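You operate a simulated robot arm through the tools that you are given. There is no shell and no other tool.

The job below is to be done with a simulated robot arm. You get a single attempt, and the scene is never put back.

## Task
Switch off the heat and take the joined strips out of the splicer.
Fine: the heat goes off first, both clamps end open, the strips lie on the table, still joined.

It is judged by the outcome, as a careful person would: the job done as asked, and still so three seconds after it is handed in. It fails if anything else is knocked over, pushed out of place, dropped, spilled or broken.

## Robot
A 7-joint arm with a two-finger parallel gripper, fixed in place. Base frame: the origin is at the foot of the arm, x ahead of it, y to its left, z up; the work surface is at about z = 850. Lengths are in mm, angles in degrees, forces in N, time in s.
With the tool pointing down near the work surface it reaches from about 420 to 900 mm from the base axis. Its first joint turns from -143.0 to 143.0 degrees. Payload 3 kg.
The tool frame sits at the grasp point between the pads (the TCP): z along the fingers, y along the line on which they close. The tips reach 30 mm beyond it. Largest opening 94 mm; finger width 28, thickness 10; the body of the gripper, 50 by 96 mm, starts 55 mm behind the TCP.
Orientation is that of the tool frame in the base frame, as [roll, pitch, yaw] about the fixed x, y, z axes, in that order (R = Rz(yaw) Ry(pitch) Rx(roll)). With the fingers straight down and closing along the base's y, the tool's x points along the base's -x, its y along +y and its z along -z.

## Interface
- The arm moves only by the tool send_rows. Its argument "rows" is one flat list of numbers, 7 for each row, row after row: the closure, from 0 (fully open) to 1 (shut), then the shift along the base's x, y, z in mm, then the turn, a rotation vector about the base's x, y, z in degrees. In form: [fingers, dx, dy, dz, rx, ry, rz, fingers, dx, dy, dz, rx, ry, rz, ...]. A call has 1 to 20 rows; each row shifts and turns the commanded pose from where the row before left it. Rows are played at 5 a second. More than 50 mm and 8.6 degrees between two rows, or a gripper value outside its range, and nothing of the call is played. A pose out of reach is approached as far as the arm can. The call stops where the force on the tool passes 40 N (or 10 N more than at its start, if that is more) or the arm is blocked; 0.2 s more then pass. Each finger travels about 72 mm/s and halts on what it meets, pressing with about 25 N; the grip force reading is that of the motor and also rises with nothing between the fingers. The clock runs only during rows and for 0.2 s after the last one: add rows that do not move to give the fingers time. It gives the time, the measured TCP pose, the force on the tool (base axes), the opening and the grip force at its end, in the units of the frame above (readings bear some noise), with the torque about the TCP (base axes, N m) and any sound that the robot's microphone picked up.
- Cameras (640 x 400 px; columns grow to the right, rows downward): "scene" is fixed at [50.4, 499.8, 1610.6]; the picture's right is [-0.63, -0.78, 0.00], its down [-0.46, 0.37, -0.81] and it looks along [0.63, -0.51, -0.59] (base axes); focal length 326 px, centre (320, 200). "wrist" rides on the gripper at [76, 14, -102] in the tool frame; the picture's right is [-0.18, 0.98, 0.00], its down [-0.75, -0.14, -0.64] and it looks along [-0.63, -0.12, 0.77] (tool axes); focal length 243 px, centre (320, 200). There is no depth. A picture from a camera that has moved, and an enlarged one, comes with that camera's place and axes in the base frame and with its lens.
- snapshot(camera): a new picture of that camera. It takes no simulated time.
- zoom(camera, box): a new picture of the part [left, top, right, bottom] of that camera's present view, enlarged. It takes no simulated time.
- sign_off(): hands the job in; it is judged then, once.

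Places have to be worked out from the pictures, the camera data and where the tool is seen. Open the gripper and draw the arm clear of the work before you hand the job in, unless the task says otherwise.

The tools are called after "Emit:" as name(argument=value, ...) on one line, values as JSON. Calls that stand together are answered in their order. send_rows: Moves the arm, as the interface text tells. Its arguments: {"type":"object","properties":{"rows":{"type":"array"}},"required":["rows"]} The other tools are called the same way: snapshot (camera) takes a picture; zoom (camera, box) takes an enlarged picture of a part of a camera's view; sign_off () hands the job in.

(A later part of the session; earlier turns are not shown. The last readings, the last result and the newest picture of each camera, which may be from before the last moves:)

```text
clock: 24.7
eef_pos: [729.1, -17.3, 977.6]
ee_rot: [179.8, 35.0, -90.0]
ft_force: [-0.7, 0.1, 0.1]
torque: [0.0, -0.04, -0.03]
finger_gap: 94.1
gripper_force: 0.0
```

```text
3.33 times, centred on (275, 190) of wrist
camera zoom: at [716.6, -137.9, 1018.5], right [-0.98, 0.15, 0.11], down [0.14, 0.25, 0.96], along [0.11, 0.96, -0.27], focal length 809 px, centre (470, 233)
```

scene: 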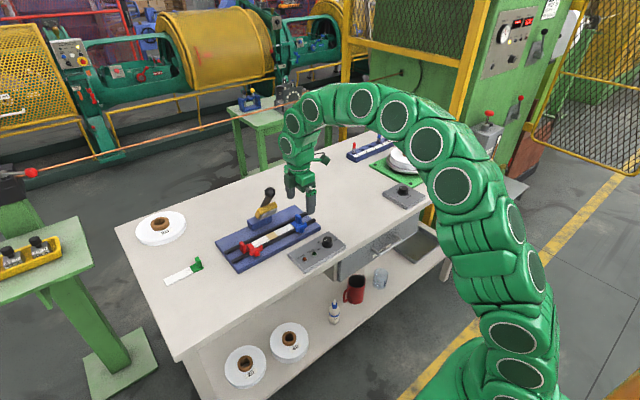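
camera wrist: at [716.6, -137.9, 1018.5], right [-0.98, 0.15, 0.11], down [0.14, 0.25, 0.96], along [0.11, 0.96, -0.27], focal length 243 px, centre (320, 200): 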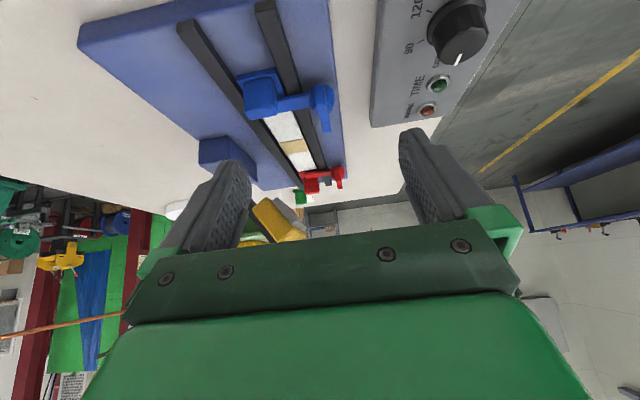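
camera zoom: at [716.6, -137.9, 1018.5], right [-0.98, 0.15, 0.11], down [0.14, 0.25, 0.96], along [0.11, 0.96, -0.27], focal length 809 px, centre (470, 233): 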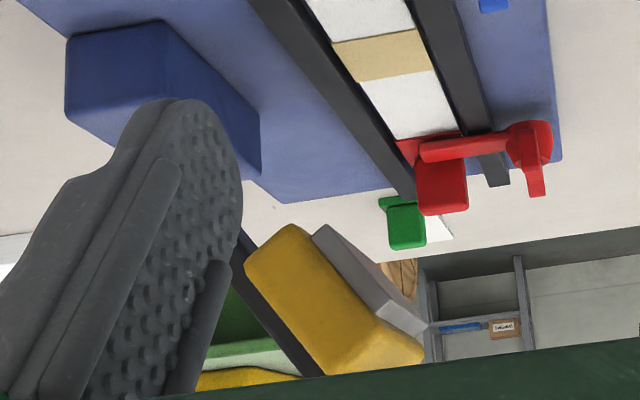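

The wing's axis is near (727, 33), its top is about z 906 and the arm top is about z 893. The swing is blocked on the outside by the strip's end tab, so the blue arm must swing inward (+y). The raised heater lever near y≈120 could foul the gripper, so before going near it I untilt, back away and up, and locate it from above.

Emit:
send_rows(rows=[0, -15, 0, 35, -7, 0, 0, 0, -15, 0, 35, -7, 0, 0, 0, -15, 5, 35, -7, 0, 0, 0, -15, 10, 35, -7, 0, 0, 0, -15, 15, 35, -7, 0, 0, 0, -20, 15, 30, 0, 0, -8.2, 0, -20, 15, 30, 0, 0, -8.2, 0, -20, 15, 30, 0, 0, -8.2, 0, -20, 15, 10, 0, 0, -8.2, 0, -14, 15, 0, 0, 0, -8.2, 0, 0, 15, 0, 0, 0, -8.2, 0, 0, 15, 0, 0, 0, -8.2, 0, 0, 0, 0, 0, 0, -8.2, 0, 0, 0, 0, 0, 0, -8.2, 0, 0, 0, 0, 0, 0, -8.2, 0, 0, 0, 0, 0, 0, -8, 0, 0, 0, 0, 0, 0, 0])

Emit:
snapshot(camera="wrist")

Emit:
snapshot(camera="scene")

```text
clock: 28.3
eef_pos: [558.9, 118.3, 1250.3]
ee_rot: [179.7, 0.0, 179.8]
ft_force: [-0.6, 0.0, -0.5]
torque: [0.02, 0.0, 0.0]
finger_gap: 93.9
gripper_force: 0.1
```

```text
taken
camera wrist: at [484.2, 132.8, 1354.8], right [0.19, 0.98, 0.0], down [0.75, -0.15, 0.64], along [0.63, -0.12, -0.77], focal length 243 px, centre (320, 200)
```

wrist: 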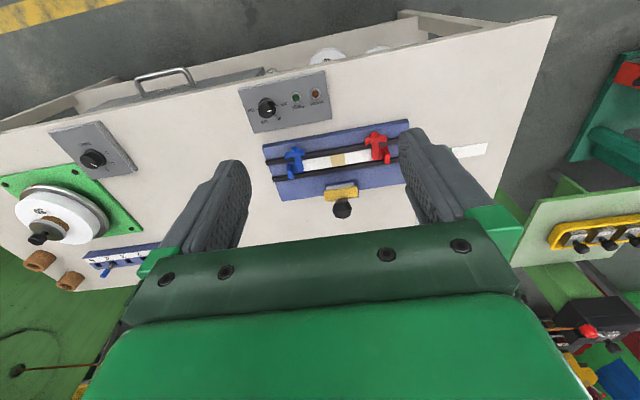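

```text
taken
```

scene: 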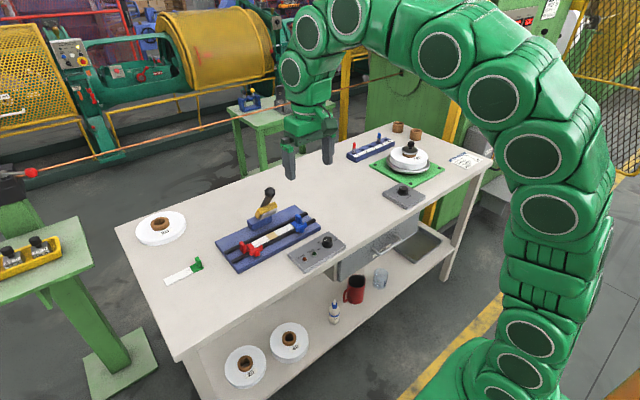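

Emit:
zoom(camera="wrist", box=[250, 110, 430, 230])

Emit:
zoom(camera="scene", box=[240, 180, 300, 230])

```text
3.33 times, centred on (340, 170) of wrist
camera zoom: at [484.2, 132.8, 1354.8], right [0.19, 0.98, 0.0], down [0.75, -0.15, 0.64], along [0.63, -0.12, -0.77], focal length 809 px, centre (253, 300)
```

zoom: 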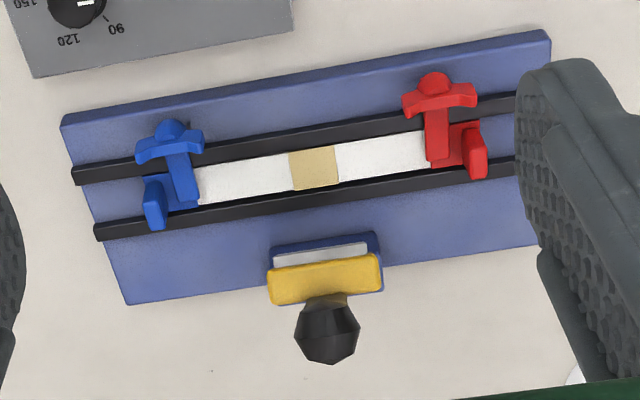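

```text
8.00 times, centred on (270, 205) of scene
camera zoom: at [50.4, 499.8, 1610.6], right [-0.63, -0.78, 0.0], down [-0.46, 0.37, -0.81], along [0.63, -0.51, -0.59], focal length 2610 px, centre (720, 160)
```

zoom: 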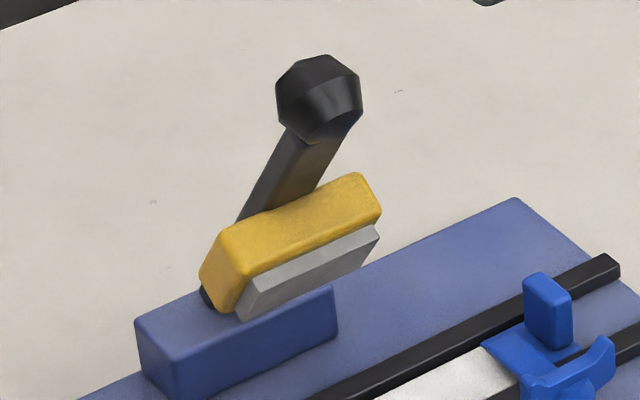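

The lever ball triangulates to about (754, 120, 1059), leaning toward the base, so the wrist camera must stay away from it. For the blue clamp I will keep the camera on its −y or far side; I move above the blue clamp and test in free air whether yaw can run from −90° on to 0°.

Emit:
send_rows(rows=[0, 0, -20, 0, 0, 0, 8.2, 0, 0, -20, 0, 0, 0, 8.2, 0, 5, -20, 0, 0, 0, 8.2, 0, 20, -15, 0, 0, 0, 8.2, 0, 25, -10, -20, 0, 0, 8.2, 0, 25, 0, -30, 0, 0, 8.2, 0, 25, 0, -30, 0, 0, 8.2, 0, 25, 0, -30, 0, 0, 8.2, 0, 25, 0, -30, 0, 0, 8.2, 0, 18, 0, -30, 0, 0, 8.2, 0, 0, 0, -30, 0, 0, 8.0, 0, 0, 0, -20, 0, 0, 0, 0, 0, 0, -20, 0, 0, 0, 0, 0, 0, 0, 0, 0, 0])

Emit:
send_rows(rows=[0, 0, 0, 0, 0, 0, 8.2, 0, 0, 0, 0, 0, 0, 8.2, 0, 0, 0, 0, 0, 0, 8.2, 0, 0, 0, 0, 0, 0, 8.2, 0, 0, 0, 0, 0, 0, 8.2, 0, 0, 0, 0, 0, 0, 8.2, 0, 0, 0, 0, 0, 0, 8.2, 0, 0, 0, 0, 0, 0, 8.2, 0, 0, 0, 0, 0, 0, 8.2, 0, 0, 0, 0, 0, 0, 8.2, 0, 0, 0, 0, 0, 0, 8.0, 0, 0, 0, 0, 0, 0, 0])

Emit:
snapshot(camera="scene")

```text
clock: 31.3
eef_pos: [728.1, 34.0, 1011.7]
ee_rot: [179.8, 0.0, -90.0]
ft_force: [0.1, 0.7, 0.1]
torque: [0.0, 0.01, 0.01]
finger_gap: 93.8
gripper_force: 0.0
```

```text
clock: 33.9
eef_pos: [727.3, 32.9, 1011.9]
ee_rot: [179.7, 0.1, 0.1]
ft_force: [0.1, -0.2, 0.0]
torque: [0.0, 0.03, 0.02]
finger_gap: 94.0
gripper_force: 0.1
```

```text
taken
```

scene: 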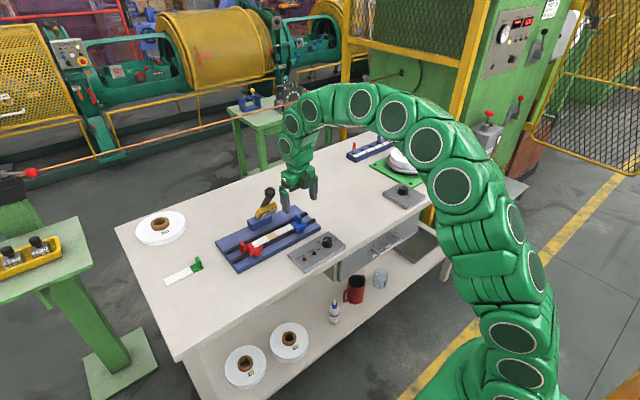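

Yaw 0° is reachable, so the blue clamp can be turned −90° → 0° with the camera clear of the lever. I take a view from this side to refine the clamp's position.

Emit:
snapshot(camera="wrist")

Emit:
zoom(camera="wrist", box=[240, 60, 400, 170])

```text
taken
camera wrist: at [805.2, 19.9, 1115.0], right [-0.18, -0.98, 0.01], down [-0.75, 0.14, 0.64], along [-0.63, 0.11, -0.77], focal length 243 px, centre (320, 200)
```

wrist: 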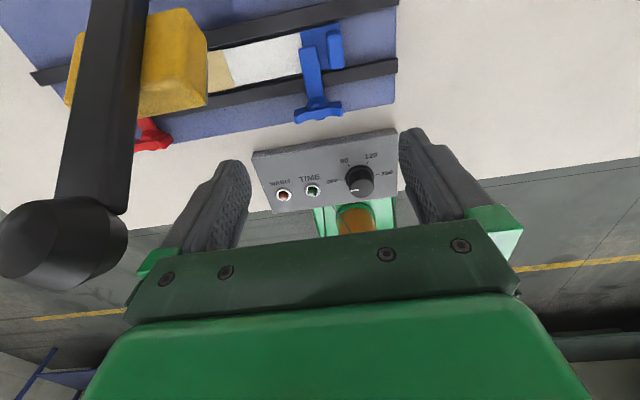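

```text
3.64 times, centred on (320, 115) of wrist
camera zoom: at [805.2, 19.9, 1115.0], right [-0.18, -0.98, 0.01], down [-0.75, 0.14, 0.64], along [-0.63, 0.11, -0.77], focal length 882 px, centre (320, 509)
```

zoom: 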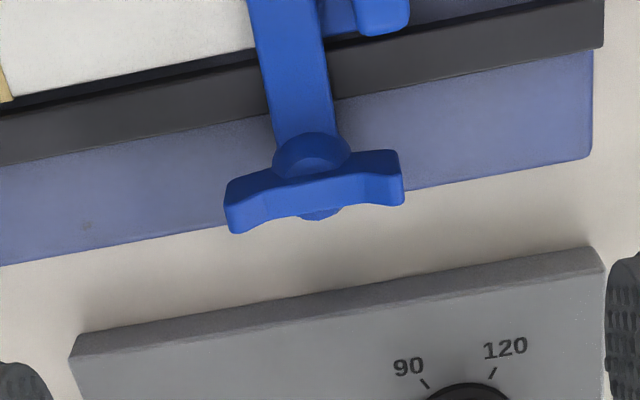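

The wing spans y ≈ 14–55 about an axis near (728, 34.7), with raised ends (top ≈ 906) and the arm top ≈ 893. Gripping the wing's two ends (fingers closing along y at yaw 180°) gives more bite and keeps clear of the tab, so I turn back to yaw 180° in the air.

Emit:
send_rows(rows=[0, 0, 0, 0, 0, 0, -8.2, 0, 0, 0, 0, 0, 0, -8.2, 0, 0, 0, 0, 0, 0, -8.2, 0, 0, 0, 0, 0, 0, -8.2, 0, 0, 0, 0, 0, 0, -8.2, 0, 0, 0, 0, 0, 0, -8.2, 0, 0, 0, 0, 0, 0, -8.2, 0, 0, 0, 0, 0, 0, -8.2, 0, 0, 0, 0, 0, 0, -8.2, 0, 0, 0, 0, 0, 0, -8.2, 0, 0, 0, 0, 0, 0, -8.0])

Emit:
send_rows(rows=[0, 0, 0, 0, 0, 0, -8.2, 0, 0, 0, 0, 0, 0, -8.2, 0, 0, 0, 0, 0, 0, -8.2, 0, 0, 0, 0, 0, 0, -8.2, 0, 0, 0, 0, 0, 0, -8.2, 0, 0, 0, 0, 0, 0, -8.2, 0, 0, 0, 0, 0, 0, -8.2, 0, 0, 0, 0, 0, 0, -8.2, 0, 0, 0, 0, 0, 0, -8.2, 0, 0, 0, 0, 0, 0, -8.2, 0, 0, 0, 0, 0, 0, -8.0, 0.36, 0, 0, -30, 0, 0, 0, 0.36, 0, 0, -20, 0, 0, 0, 0.36, 0, 0, 0, 0, 0, 0])

Emit:
snapshot(camera="wrist")

Emit:
zoom(camera="wrist", box=[210, 60, 430, 200])

Emit:
zoom(camera="scene", box=[250, 150, 350, 250])

```text
clock: 36.3
eef_pos: [727.3, 33.5, 1011.3]
ee_rot: [179.7, 0.1, -90.1]
ft_force: [0.0, 0.3, -0.9]
torque: [-0.03, 0.01, 0.0]
finger_gap: 94.0
gripper_force: 0.1
```

```text
clock: 39.3
eef_pos: [726.9, 33.5, 962.1]
ee_rot: [179.7, 0.0, -179.9]
ft_force: [0.5, -0.3, 0.0]
torque: [0.01, -0.01, 0.04]
finger_gap: 60.2
gripper_force: 0.2
```

```text
taken
camera wrist: at [652.6, 47.1, 1066.1], right [0.18, 0.98, 0.0], down [0.75, -0.14, 0.64], along [0.63, -0.11, -0.77], focal length 243 px, centre (320, 200)
```

wrist: 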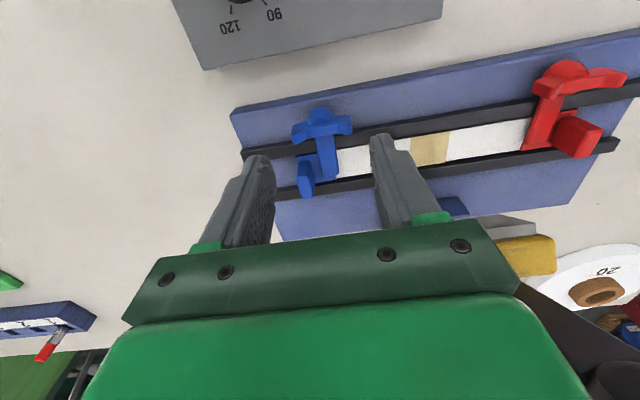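

```text
2.86 times, centred on (320, 130) of wrist
camera zoom: at [652.6, 47.1, 1066.1], right [0.18, 0.98, 0.0], down [0.75, -0.14, 0.64], along [0.63, -0.11, -0.77], focal length 693 px, centre (320, 400)
```

zoom: 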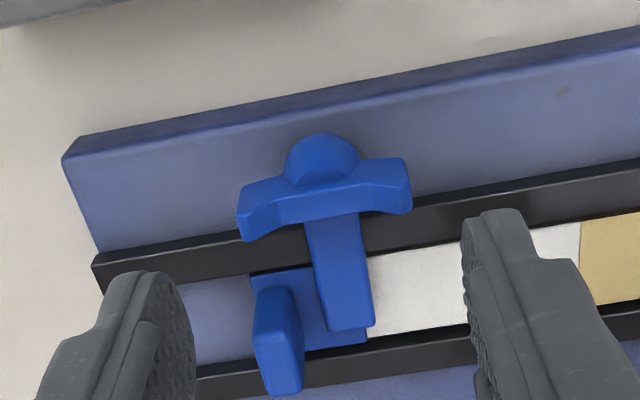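

```text
4.00 times, centred on (300, 200) of scene
camera zoom: at [50.4, 499.8, 1610.6], right [-0.63, -0.78, 0.0], down [-0.46, 0.37, -0.81], along [0.63, -0.51, -0.59], focal length 1305 px, centre (400, 200)
```

zoom: 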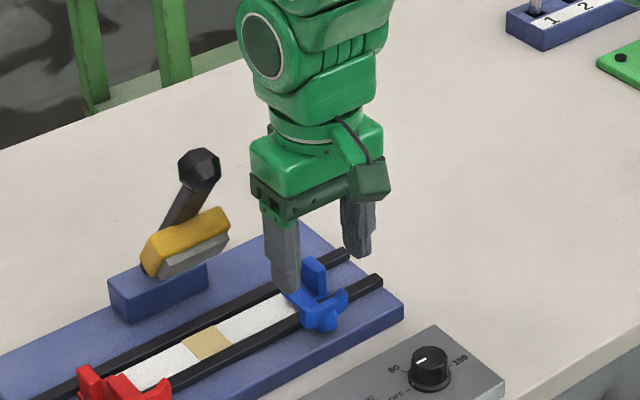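

This view confirms the wing's axis at about (727.5, 34.7), lying along y. I shift +1.2 mm in y and descend with the fingers 60 mm apart, straddling the wing ends.

Emit:
send_rows(rows=[0.36, 0.4, 1.2, -15, 0, 0, 0, 0.36, 0, 0, -15, 0, 0, 0, 0.36, 0, 0, -7, 0, 0, 0, 0.36, 0, 0, -6, 0, 0, 0, 0.36, 0, 0, 0, 0, 0, 0])

Emit:
zoom(camera="wrist", box=[210, 60, 430, 200])

Emit:
zoom(camera="scene", box=[265, 190, 335, 250])

```text
clock: 40.5
eef_pos: [726.4, 34.8, 919.7]
ee_rot: [179.7, 0.0, 179.9]
ft_force: [-0.2, -0.6, 0.5]
torque: [-0.01, 0.0, 0.01]
finger_gap: 60.3
gripper_force: 0.0
```

```text
2.86 times, centred on (320, 130) of wrist
camera zoom: at [652.9, 48.4, 1022.9], right [0.18, 0.98, 0.0], down [0.75, -0.14, 0.64], along [0.63, -0.11, -0.77], focal length 693 px, centre (320, 400)
```

zoom: 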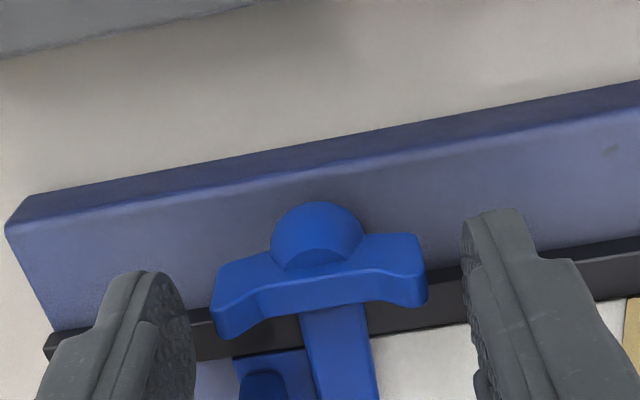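

```text
6.67 times, centred on (300, 220) of scene
camera zoom: at [50.4, 499.8, 1610.6], right [-0.63, -0.78, 0.0], down [-0.46, 0.37, -0.81], along [0.63, -0.51, -0.59], focal length 2175 px, centre (453, 67)
```

zoom: 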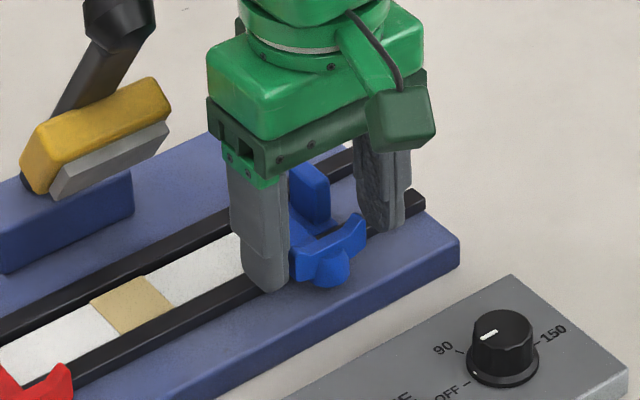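

The wing is centred between the fingers with even gaps. I close on its ends.

Emit:
send_rows(rows=[0.45, 0, 0, 0, 0, 0, 0, 0.52, 0, 0, 0, 0, 0, 0, 0.58, 0, 0, 0, 0, 0, 0, 0.64, 0, 0, 0, 0, 0, 0, 0.7, 0, 0, 0, 0, 0, 0, 0.7, 0, 0, 0, 0, 0, 0])

Emit:
zoom(camera="wrist", box=[210, 60, 430, 200])

```text
clock: 41.9
eef_pos: [727.3, 34.6, 920.2]
ee_rot: [179.7, 0.0, 179.9]
ft_force: [-0.9, 8.5, -2.2]
torque: [-0.3, -0.21, -0.05]
finger_gap: 43.9
gripper_force: 45.1
```

```text
2.86 times, centred on (320, 130) of wrist
camera zoom: at [653.0, 48.7, 1023.0], right [0.18, 0.98, 0.0], down [0.75, -0.14, 0.64], along [0.63, -0.11, -0.77], focal length 693 px, centre (320, 400)
```

zoom: 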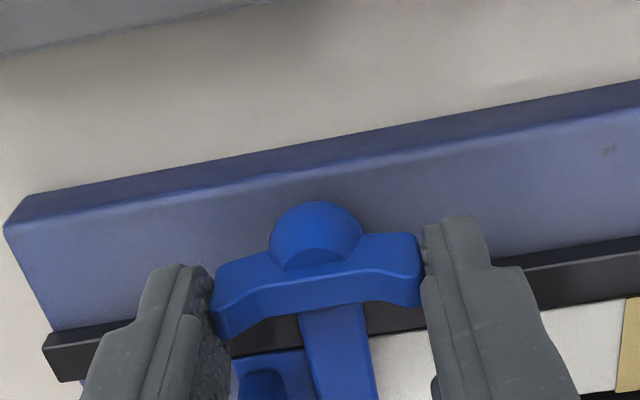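

Gripped with a 44 mm gap and low side load. I try a small counter-clockwise turn (+8°) and watch torque and picture.

Emit:
send_rows(rows=[0.7, 0, 0.4, 0, 0, 0, 4, 0.7, 0, 0, 0, 0, 0, 4, 0.7, 0, 0, 0, 0, 0, 0])

Emit:
zoom(camera="wrist", box=[210, 60, 430, 200])

Emit:
zoom(camera="scene", box=[265, 190, 335, 250])

```text
clock: 42.7
eef_pos: [726.8, 34.9, 919.2]
ee_rot: [179.8, 0.1, -172.0]
ft_force: [2.4, -6.0, 4.6]
torque: [-0.01, 0.07, 0.02]
finger_gap: 43.6
gripper_force: 44.9
```

```text
2.86 times, centred on (320, 130) of wrist
camera zoom: at [651.6, 38.4, 1022.9], right [0.05, 1.0, 0.0], down [0.77, -0.04, 0.64], along [0.64, -0.03, -0.77], focal length 693 px, centre (320, 400)
```

zoom: 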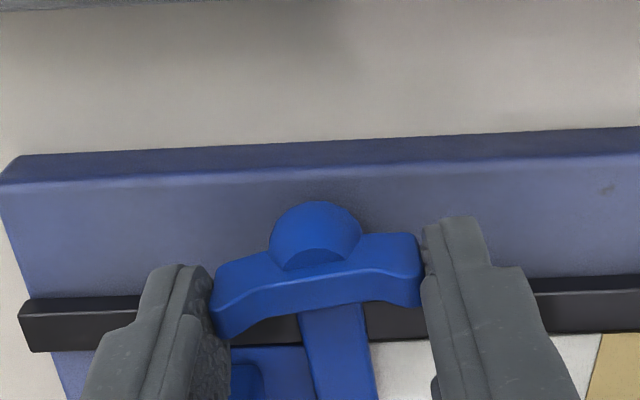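

```text
6.67 times, centred on (300, 220) of scene
camera zoom: at [50.4, 499.8, 1610.6], right [-0.63, -0.78, 0.0], down [-0.46, 0.37, -0.81], along [0.63, -0.51, -0.59], focal length 2175 px, centre (453, 67)
```

zoom: 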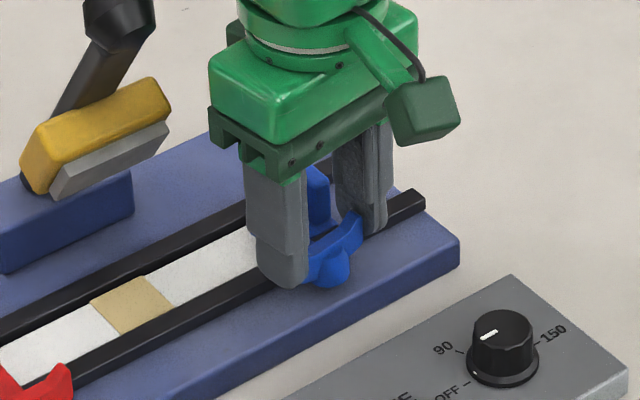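

The wing and arm turn freely as one, and the splicer base has not moved. I continue counter-clockwise.

Emit:
send_rows(rows=[0.7, 0, -0.2, 0, 0, 0, 6, 0.7, 0, 0, 0, 0, 0, 6, 0.7, 0, 0, 0, 0, 0, 6, 0.7, 0, 0, 0, 0, 0, 0])

Emit:
zoom(camera="wrist", box=[210, 60, 430, 200])

Emit:
zoom(camera="scene", box=[265, 190, 335, 250])

```text
clock: 43.7
eef_pos: [728.0, 36.9, 919.1]
ee_rot: [179.7, 0.0, -154.0]
ft_force: [-5.0, 14.3, 19.8]
torque: [0.01, 0.5, -0.05]
finger_gap: 43.6
gripper_force: 44.7
```

```text
2.86 times, centred on (320, 130) of wrist
camera zoom: at [654.3, 15.0, 1022.9], right [-0.27, 0.96, 0.01], down [0.74, 0.2, 0.64], along [0.62, 0.18, -0.77], focal length 693 px, centre (320, 400)
```

zoom: 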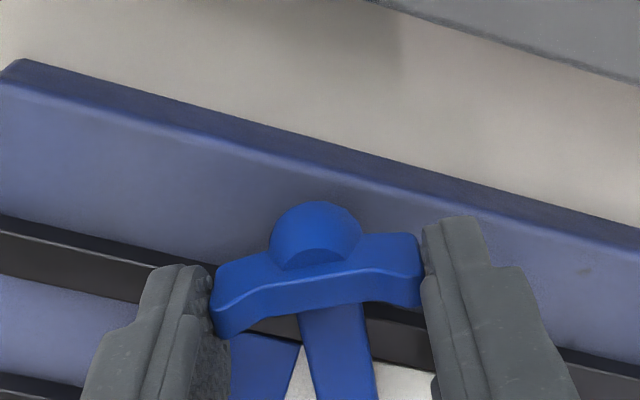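

```text
6.67 times, centred on (300, 220) of scene
camera zoom: at [50.4, 499.8, 1610.6], right [-0.63, -0.78, 0.0], down [-0.46, 0.37, -0.81], along [0.63, -0.51, -0.59], focal length 2175 px, centre (453, 67)
```

zoom: 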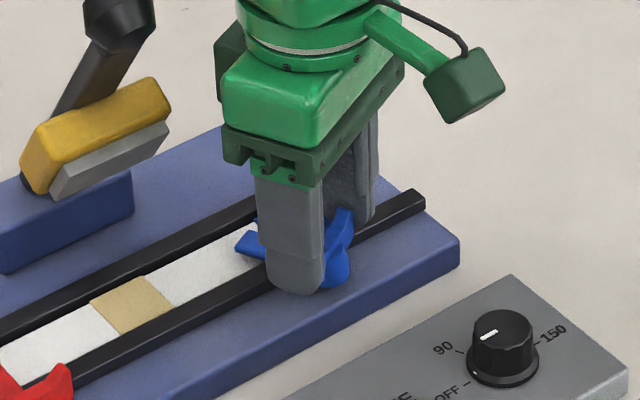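

The arm is swinging inward as hoped. I relieve the small loads (+y, +z) and continue.

Emit:
send_rows(rows=[0.7, -0.2, 0.5, 0.8, 0, 0, 0, 0.7, 0, 0, 0, 0, 0, 6, 0.7, 0, 0, 0, 0, 0, 6, 0.7, 0, 0, 0, 0, 0, 6, 0.7, 0, 0, 0, 0, 0, 0])

```text
clock: 44.9
eef_pos: [726.5, 37.0, 920.4]
ee_rot: [179.6, 0.1, -135.9]
ft_force: [-13.4, 33.5, 1.4]
torque: [0.52, -0.22, -0.09]
finger_gap: 43.8
gripper_force: 45.5
```

Emit:
send_rows(rows=[0.7, -0.4, 0.8, 0, 0, 0, 0, 0.7, -0.2, 0.6, 0, 0, 0, 0, 0.7, 0, 0, 0, 0, 0, 6, 0.7, 0, 0, 0, 0, 0, 6, 0.7, 0, 0, 0, 0, 0, 0])

Emit:
zoom(camera="wrist", box=[210, 60, 430, 200])

Emit:
zoom(camera="scene", box=[265, 190, 335, 250])

```text
clock: 46.1
eef_pos: [725.8, 36.7, 919.7]
ee_rot: [179.7, 0.0, -123.9]
ft_force: [-19.1, 17.5, -6.2]
torque: [-0.11, -0.17, -0.07]
finger_gap: 43.9
gripper_force: 45.1
```

```text
2.86 times, centred on (320, 130) of wrist
camera zoom: at [674.3, -18.2, 1023.0], right [-0.71, 0.7, 0.01], down [0.54, 0.55, 0.64], along [0.45, 0.46, -0.77], focal length 693 px, centre (320, 400)
```

zoom: 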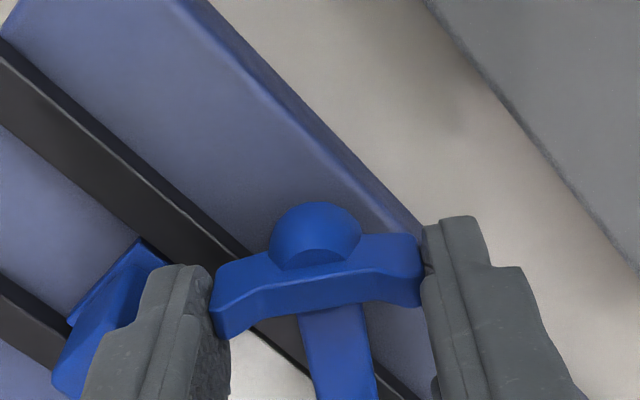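

```text
6.67 times, centred on (300, 220) of scene
camera zoom: at [50.4, 499.8, 1610.6], right [-0.63, -0.78, 0.0], down [-0.46, 0.37, -0.81], along [0.63, -0.51, -0.59], focal length 2175 px, centre (453, 67)
```

zoom: 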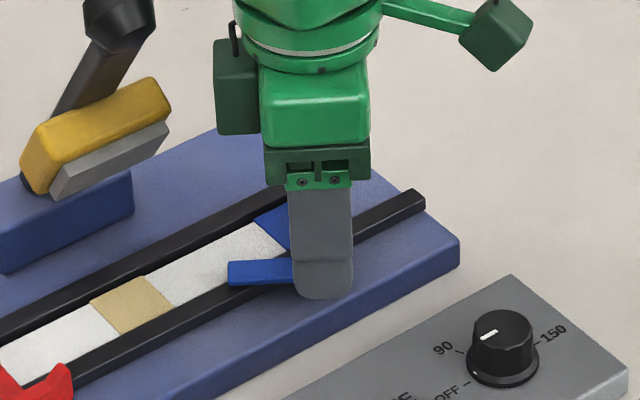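

Rotated 56°; the arm is now over the near rail and the far finger still clears the tab. I relieve and carry on.

Emit:
send_rows(rows=[0.7, -0.5, 0.5, 0, 0, 0, 0, 0.7, -0.4, 0.3, 0, 0, 0, 0, 0.7, 0, 0, 0, 0, 0, 6, 0.7, 0, 0, 0, 0, 0, 6, 0.7, 0, 0, 0, 0, 0, 0])

```text
clock: 47.3
eef_pos: [726.4, 36.9, 920.6]
ee_rot: [179.6, -0.1, -112.0]
ft_force: [-8.0, -8.9, -12.7]
torque: [0.66, -0.58, 0.01]
finger_gap: 43.9
gripper_force: 45.0
```

Emit:
send_rows(rows=[0.7, -0.3, -0.3, -0.5, 0, 0, 0, 0.7, 0, 0, 0, 0, 0, 6, 0.7, 0, 0, 0, 0, 0, 6, 0.7, 0, 0, 0, 0, 0, 0])

Emit:
zoom(camera="wrist", box=[210, 60, 430, 200])

Emit:
zoom(camera="scene", box=[265, 190, 335, 250])

```text
clock: 48.3
eef_pos: [725.8, 38.7, 918.8]
ee_rot: [179.8, 0.0, -100.0]
ft_force: [-17.6, -15.4, 11.7]
torque: [-0.23, 0.29, -0.02]
finger_gap: 43.9
gripper_force: 45.0
```

```text
2.86 times, centred on (320, 130) of wrist
camera zoom: at [700.2, -34.9, 1023.0], right [-0.94, 0.35, 0.01], down [0.27, 0.72, 0.64], along [0.22, 0.6, -0.77], focal length 693 px, centre (320, 400)
```

zoom: 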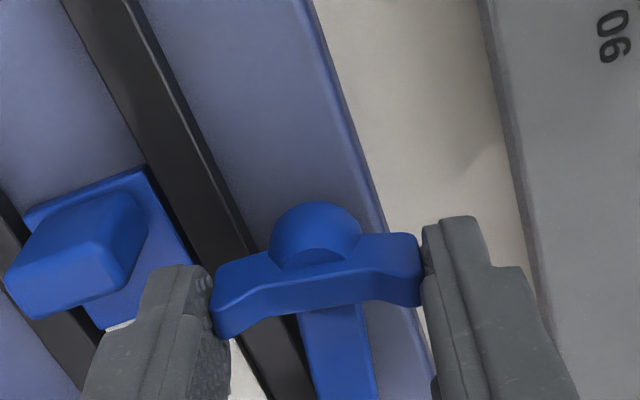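

```text
6.67 times, centred on (300, 220) of scene
camera zoom: at [50.4, 499.8, 1610.6], right [-0.63, -0.78, 0.0], down [-0.46, 0.37, -0.81], along [0.63, -0.51, -0.59], focal length 2175 px, centre (453, 67)
```

zoom: 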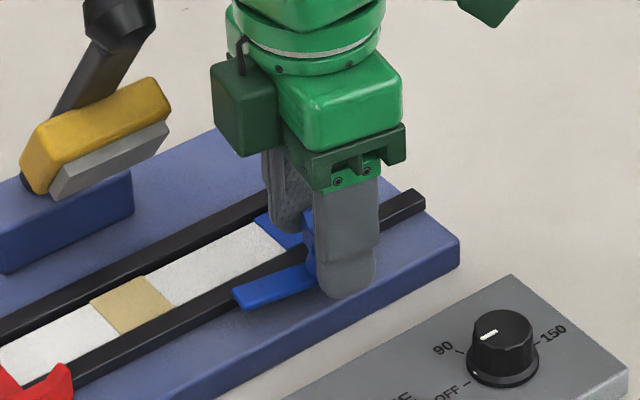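

80° done; the arm now lies alongside the near rail, off the strip. I finish the last 10°.

Emit:
send_rows(rows=[0.7, -0.5, -0.4, 0.4, 0, 0, 0, 0.7, -0.2, -0.2, 0, 0, 0, 0, 0.7, 0, 0, 0, 0, 0, 5, 0.7, 0, 0, 0, 0, 0, 5, 0.7, 0, 0, 0, 0, 0, 0])

Emit:
zoom(camera="scene", box=[265, 190, 335, 250])

```text
clock: 49.5
eef_pos: [724.3, 38.0, 919.2]
ee_rot: [179.7, 0.0, -89.9]
ft_force: [-12.2, -5.3, -2.2]
torque: [0.84, -0.4, -0.12]
finger_gap: 43.8
gripper_force: 45.0
```

```text
6.67 times, centred on (300, 220) of scene
camera zoom: at [50.4, 499.8, 1610.6], right [-0.63, -0.78, 0.0], down [-0.46, 0.37, -0.81], along [0.63, -0.51, -0.59], focal length 2175 px, centre (453, 67)
```

zoom: 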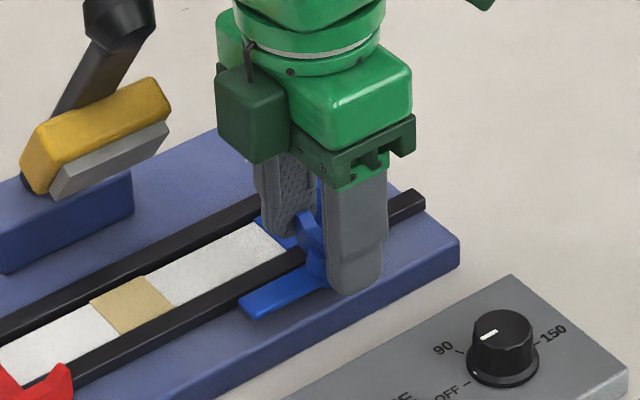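

The blue arm is now parallel to the rail, fully clear of the strip. I open just enough to free the wing and lift straight up.

Emit:
send_rows(rows=[0.6, -0.3, -0.1, 0, 0, 0, 0, 0.5, 0, 0, 0, 0, 0, 0, 0.4, 0, 0, 0, 0, 0, 0, 0.4, 0, 0, 0, 0, 0, 0, 0.4, 0, 0, 10, 0, 0, 0, 0.4, 0, 0, 20, 0, 0, 0, 0.4, 0, 0, 30, 0, 0, 0, 0.4, 0, 0, 40, 0, 0, 0, 0.4, 0, 0, 0, 0, 0, 0])

Emit:
snapshot(camera="wrist")

Emit:
zoom(camera="scene", box=[230, 200, 330, 270])

```text
clock: 51.5
eef_pos: [725.3, 38.9, 1018.8]
ee_rot: [179.7, 0.1, -90.0]
ft_force: [0.5, -0.1, 0.7]
torque: [0.0, 0.0, -0.02]
finger_gap: 56.5
gripper_force: 0.0
```

```text
taken
camera wrist: at [713.0, -37.5, 1122.3], right [-0.98, 0.18, 0.01], down [0.14, 0.75, 0.64], along [0.11, 0.63, -0.77], focal length 243 px, centre (320, 200)
```

wrist: 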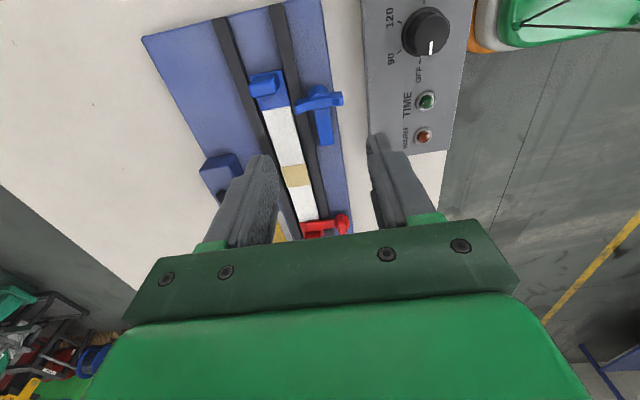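

```text
5.71 times, centred on (280, 235) of scene
camera zoom: at [50.4, 499.8, 1610.6], right [-0.63, -0.78, 0.0], down [-0.46, 0.37, -0.81], along [0.63, -0.51, -0.59], focal length 1864 px, centre (549, 0)
```

zoom: 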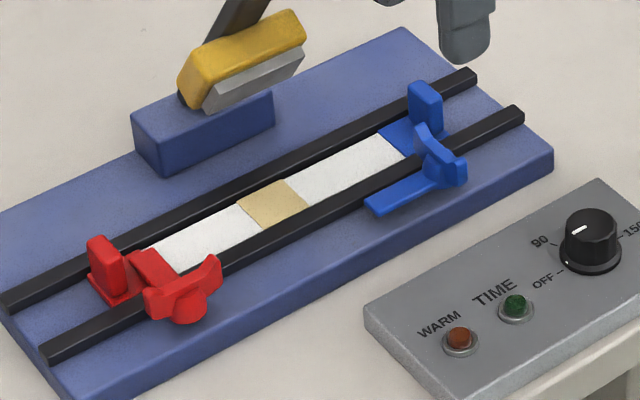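

Blue clamp is open: its arm lies along the rail and the strip plate is uncovered. Now I back away toward the base, go around the lever to the red clamp, and turn to yaw 180°.

Emit:
send_rows(rows=[0.36, -30, 0, 10, 0, 0, 0, 0.36, -35, 0, 10, 0, 0, 0, 0.36, -35, 0, 0, 0, 0, 0, 0.36, -25, 15, 0, 0, 0, -8.2, 0.36, 0, 25, 0, 0, 0, -8.2, 0.36, 0, 30, 0, 0, 0, -8.2, 0.36, 0, 30, 0, 0, 0, -8.2, 0.36, 0, 30, 0, 0, 0, -8.2, 0.36, 0, 25, 0, 0, 0, -8.2, 0.36, 0, 10, 0, 0, 0, -8.2, 0.36, 0, 0, 0, 0, 0, -8.2, 0.36, 0, 0, 0, 0, 0, -8.2, 0.36, 0, 0, 0, 0, 0, -8.2, 0.36, 0, 0, 0, 0, 0, -8.0, 0.36, 30, 0, -10, 0, 0, 0, 0.36, 30, 0, -10, 0, 0, 0, 0.36, 0, 0, 0, 0, 0, 0])

Emit:
snapshot(camera="wrist")

Emit:
snapshot(camera="scene")

```text
clock: 55.1
eef_pos: [660.1, 203.2, 1019.6]
ee_rot: [179.7, -0.1, 180.0]
ft_force: [0.2, -0.4, -0.8]
torque: [-0.03, 0.0, -0.01]
finger_gap: 60.1
gripper_force: 0.0
```

```text
taken
camera wrist: at [584.8, 216.2, 1122.7], right [0.18, 0.98, 0.0], down [0.75, -0.14, 0.64], along [0.63, -0.11, -0.77], focal length 243 px, centre (320, 200)
```

wrist: 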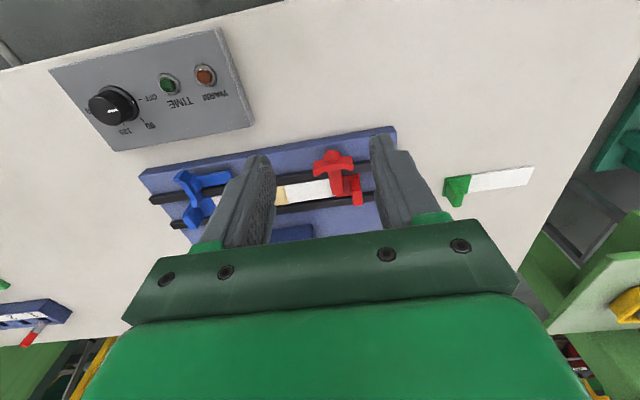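

```text
taken
```

scene: 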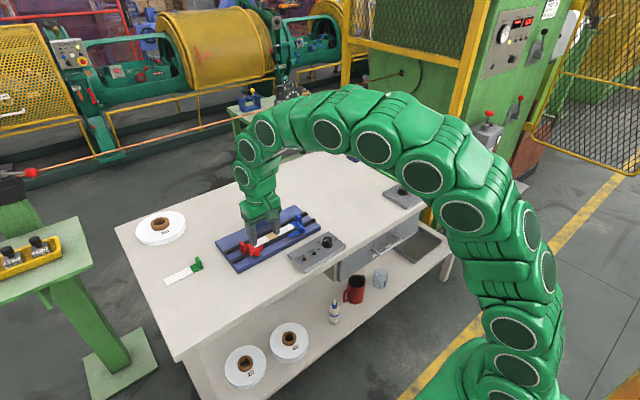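

I move in over the red clamp at a safe height and look again, also checking the knob's pointer.

Emit:
zoom(camera="wrist", box=[60, 50, 240, 150])

Emit:
send_rows(rows=[0.36, 30, 0, -10, 0, 0, 0, 0.36, 30, 0, -20, 0, 0, 0, 0.36, 7, 0, -25, 0, 0, 0, 0.36, 0, 0, 0, 0, 0, 0])

Emit:
zoom(camera="wrist", box=[210, 60, 430, 200])

Emit:
snapshot(camera="scene")

```text
3.56 times, centred on (150, 100) of wrist
camera zoom: at [584.8, 216.2, 1122.7], right [0.18, 0.98, 0.0], down [0.75, -0.14, 0.64], along [0.63, -0.11, -0.77], focal length 863 px, centre (924, 556)
```

zoom: 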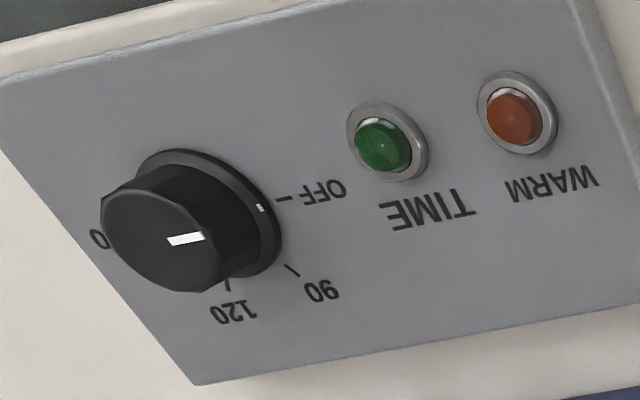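

```text
clock: 56.1
eef_pos: [726.9, 202.0, 964.1]
ee_rot: [179.6, 0.0, 180.0]
ft_force: [0.2, 0.8, -0.3]
torque: [0.03, -0.02, -0.02]
finger_gap: 60.0
gripper_force: 0.2
```

```text
2.86 times, centred on (320, 130) of wrist
camera zoom: at [651.2, 215.9, 1068.5], right [0.18, 0.98, 0.0], down [0.75, -0.14, 0.64], along [0.63, -0.11, -0.77], focal length 693 px, centre (320, 400)
```

zoom: 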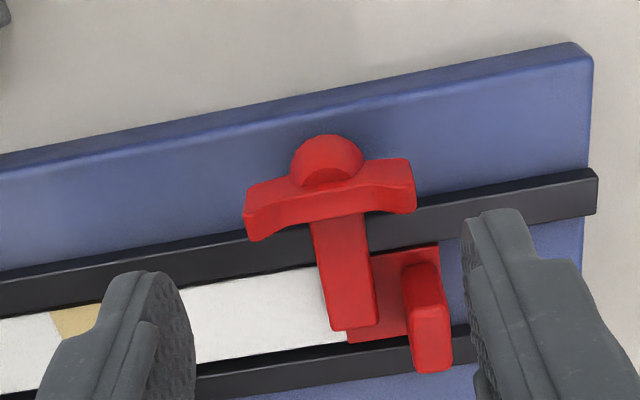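

```text
taken
```

scene: 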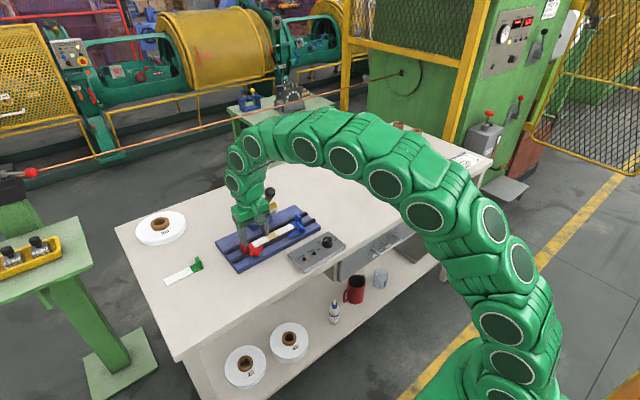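

The knob's skirt mark lines up with OFF. The red wing's axis comes out near (728, 204.8), so I shift (+2, +2.6) mm and descend astride its wing ends.

Emit:
send_rows(rows=[0.36, 2, 2.6, -15, 0, 0, 0, 0.36, 0, 0, -15, 0, 0, 0, 0.36, 0, 0, -8, 0, 0, 0, 0.36, 0, 0, -6, 0, 0, 0, 0.36, 0, 0, 0, 0, 0, 0])

Emit:
zoom(camera="wrist", box=[210, 60, 430, 200])

Emit:
zoom(camera="scene", box=[215, 180, 315, 270])

```text
clock: 57.3
eef_pos: [728.9, 204.1, 922.5]
ee_rot: [179.7, -0.1, -180.0]
ft_force: [0.4, -0.2, 0.5]
torque: [0.0, 0.04, 0.02]
finger_gap: 60.2
gripper_force: 0.1
```

```text
2.86 times, centred on (320, 130) of wrist
camera zoom: at [654.2, 218.5, 1025.1], right [0.18, 0.98, 0.0], down [0.75, -0.14, 0.64], along [0.63, -0.11, -0.77], focal length 693 px, centre (320, 400)
```

zoom: 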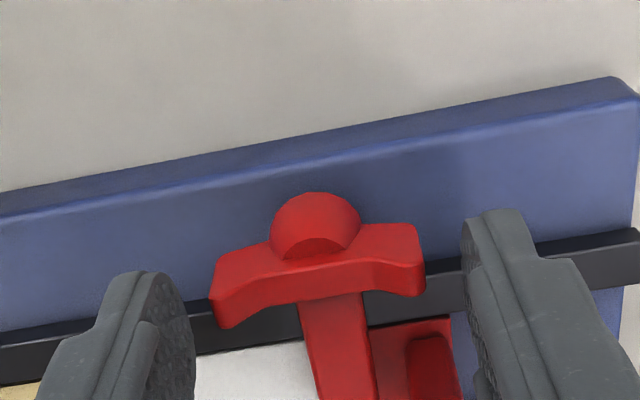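

```text
4.44 times, centred on (265, 225) of scene
camera zoom: at [50.4, 499.8, 1610.6], right [-0.63, -0.78, 0.0], down [-0.46, 0.37, -0.81], along [0.63, -0.51, -0.59], focal length 1450 px, centre (564, 89)
```

zoom: 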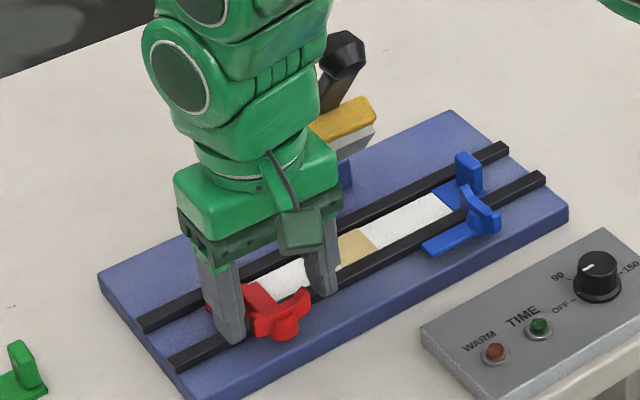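

Red wing is slightly off centre relative to how the blue one sat; I correct by (−0.8, −0.7, −2) mm and close on the wing ends.

Emit:
send_rows(rows=[0.36, -0.8, -0.7, -2, 0, 0, 0, 0.45, 0, 0, 0, 0, 0, 0, 0.52, 0, 0, 0, 0, 0, 0, 0.58, 0, 0, 0, 0, 0, 0, 0.64, 0, 0, 0, 0, 0, 0, 0.7, 0, 0, 0, 0, 0, 0, 0.7, 0, 0, 0, 0, 0, 0])

Emit:
zoom(camera="wrist", box=[210, 60, 430, 200])

```text
clock: 58.9
eef_pos: [728.5, 204.6, 919.5]
ee_rot: [179.7, 0.0, -180.0]
ft_force: [1.9, 17.5, -1.6]
torque: [-0.2, -0.26, -0.07]
finger_gap: 43.9
gripper_force: 44.7
```

```text
2.86 times, centred on (320, 130) of wrist
camera zoom: at [653.3, 218.6, 1022.8], right [0.18, 0.98, 0.01], down [0.75, -0.14, 0.64], along [0.63, -0.11, -0.77], focal length 693 px, centre (320, 400)
```

zoom: 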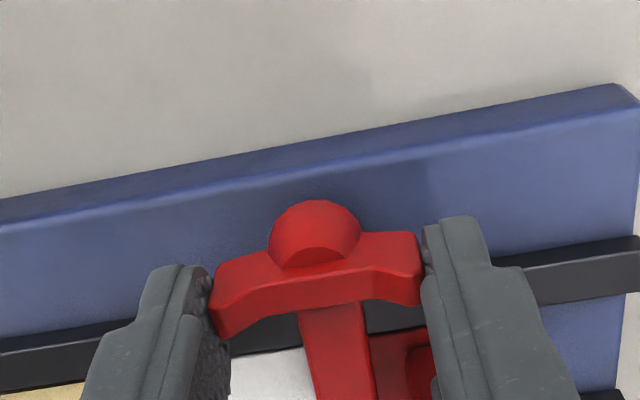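

Gripped; I relieve the +y load and try a small clockwise turn (−8°).

Emit:
send_rows(rows=[0.7, 0, 0.7, 0, 0, 0, 0, 0.7, 0, 0, 0, 0, 0, -4, 0.7, 0, 0, 0, 0, 0, -4, 0.7, 0, 0, 0, 0, 0, 0])

Emit:
zoom(camera="wrist", box=[210, 60, 430, 200])

Emit:
zoom(camera="scene", box=[215, 180, 315, 270])

```text
clock: 59.9
eef_pos: [728.8, 203.2, 919.2]
ee_rot: [179.7, 0.1, 172.0]
ft_force: [-4.4, 2.1, 21.4]
torque: [-0.35, 1.05, -0.03]
finger_gap: 43.7
gripper_force: 44.9
```

```text
2.86 times, centred on (320, 130) of wrist
camera zoom: at [655.8, 228.8, 1022.8], right [0.32, 0.95, 0.01], down [0.73, -0.25, 0.64], along [0.61, -0.2, -0.77], focal length 693 px, centre (320, 400)
```

zoom: 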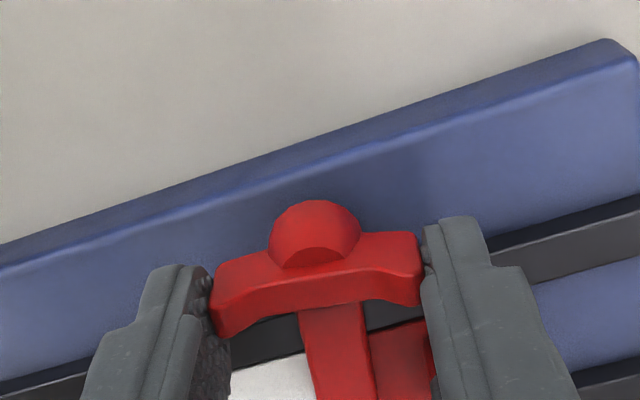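

```text
4.44 times, centred on (265, 225) of scene
camera zoom: at [50.4, 499.8, 1610.6], right [-0.63, -0.78, 0.0], down [-0.46, 0.37, -0.81], along [0.63, -0.51, -0.59], focal length 1450 px, centre (564, 89)
```

zoom: 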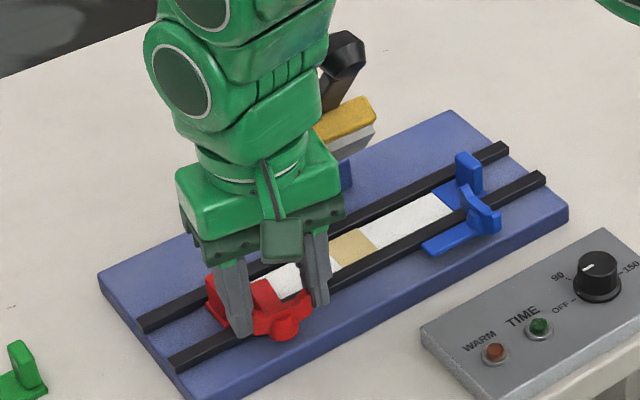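

The red clamp turns clockwise freely too. I relieve +z and keep turning.

Emit:
send_rows(rows=[0.7, -0.2, 0, 0.8, 0, 0, 0, 0.7, 0, 0, 0, 0, 0, -6, 0.7, 0, 0, 0, 0, 0, -6, 0.7, 0, 0, 0, 0, 0, -6, 0.7, 0, 0, 0, 0, 0, 0])

```text
clock: 61.1
eef_pos: [726.5, 203.3, 919.1]
ee_rot: [179.8, 0.1, 153.9]
ft_force: [11.3, -24.7, 9.1]
torque: [-1.51, -0.55, 0.05]
finger_gap: 43.7
gripper_force: 44.9
```

Emit:
send_rows(rows=[0.7, 0.3, -0.6, 0.2, 0, 0, 0, 0.7, 0.2, -0.5, 0.2, 0, 0, 0, 0.7, 0, 0, 0, 0, 0, -6, 0.7, 0, 0, 0, 0, 0, -6, 0.7, 0, 0, 0, 0, 0, 0])

Emit:
zoom(camera="wrist", box=[210, 60, 430, 200])

Emit:
zoom(camera="scene", box=[215, 180, 315, 270])

```text
clock: 62.0
eef_pos: [727.8, 203.1, 919.3]
ee_rot: [179.9, -0.1, 143.7]
ft_force: [-3.4, -4.4, 6.6]
torque: [-0.44, 0.86, 0.01]
finger_gap: 43.5
gripper_force: 45.5
stopped in row 4: the force on the tool passed its limit at 41 N (the readings are from after the stop); the commanded pose is now the measured one
```

```text
2.86 times, centred on (320, 130) of wrist
camera zoom: at [675.9, 259.5, 1022.8], right [0.73, 0.68, 0.0], down [0.52, -0.56, 0.64], along [0.44, -0.47, -0.77], focal length 693 px, centre (320, 400)
```

zoom: 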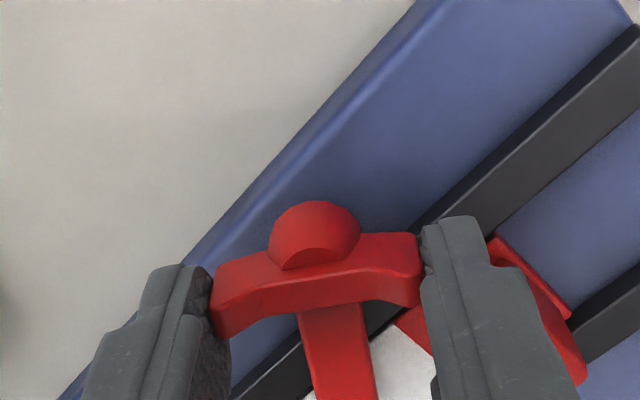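

```text
4.44 times, centred on (265, 225) of scene
camera zoom: at [50.4, 499.8, 1610.6], right [-0.63, -0.78, 0.0], down [-0.46, 0.37, -0.81], along [0.63, -0.51, -0.59], focal length 1450 px, centre (564, 89)
```

zoom: 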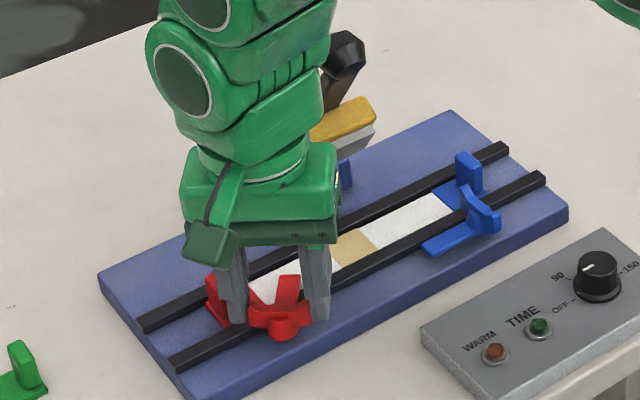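

The stop came from side load and re-zeroed; the far finger still clears the red tab. I continue in smaller steps.

Emit:
send_rows(rows=[0.7, -0.2, -0.2, 0.2, 0, 0, 0, 0.7, 0, 0, 0, 0, 0, -5, 0.7, 0, 0, 0, 0, 0, -5, 0.7, 0, 0, 0, 0, 0, 0])

```text
clock: 63.0
eef_pos: [728.7, 203.4, 918.9]
ee_rot: [179.8, 0.0, 133.6]
ft_force: [-16.5, -11.8, 10.9]
torque: [-0.23, 1.41, 0.05]
finger_gap: 43.9
gripper_force: 44.4
```

Emit:
send_rows(rows=[0.7, -0.5, -0.4, 0.3, 0, 0, 0, 0.7, -0.3, -0.2, 0.1, 0, 0, 0, 0.7, 0, 0, 0, 0, 0, -5, 0.7, 0, 0, 0, 0, 0, -5, 0.7, 0, 0, 0, 0, 0, 0])

Emit:
zoom(camera="wrist", box=[210, 60, 430, 200])

```text
clock: 64.2
eef_pos: [727.1, 202.7, 919.0]
ee_rot: [179.8, 0.0, 123.7]
ft_force: [-8.3, -5.6, -14.1]
torque: [-0.59, -0.27, 0.05]
finger_gap: 43.9
gripper_force: 44.7
```

```text
2.86 times, centred on (320, 130) of wrist
camera zoom: at [697.5, 273.5, 1022.8], right [0.92, 0.39, 0.0], down [0.3, -0.71, 0.64], along [0.25, -0.59, -0.77], focal length 693 px, centre (320, 400)
```

zoom: 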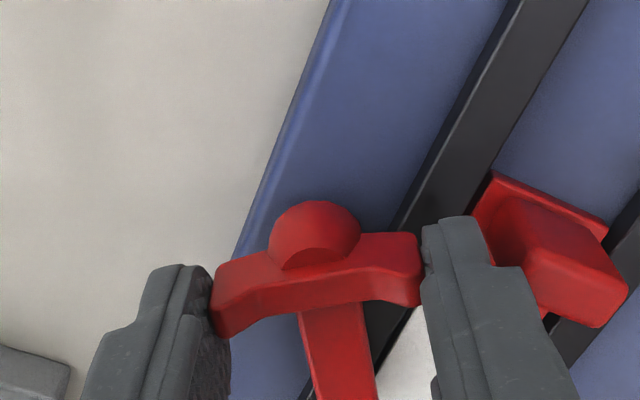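

Emit:
send_rows(rows=[0.7, -0.4, -0.3, -0.5, 0, 0, 0, 0.7, 0, 0, 0, 0, 0, -6, 0.7, 0, 0, 0, 0, 0, -6, 0.7, 0, 0, 0, 0, 0, 0])

```text
clock: 65.2
eef_pos: [726.1, 202.8, 919.4]
ee_rot: [179.8, 0.0, 111.7]
ft_force: [-22.4, -20.6, 7.5]
torque: [0.08, 1.4, 0.07]
finger_gap: 43.8
gripper_force: 45.0
```

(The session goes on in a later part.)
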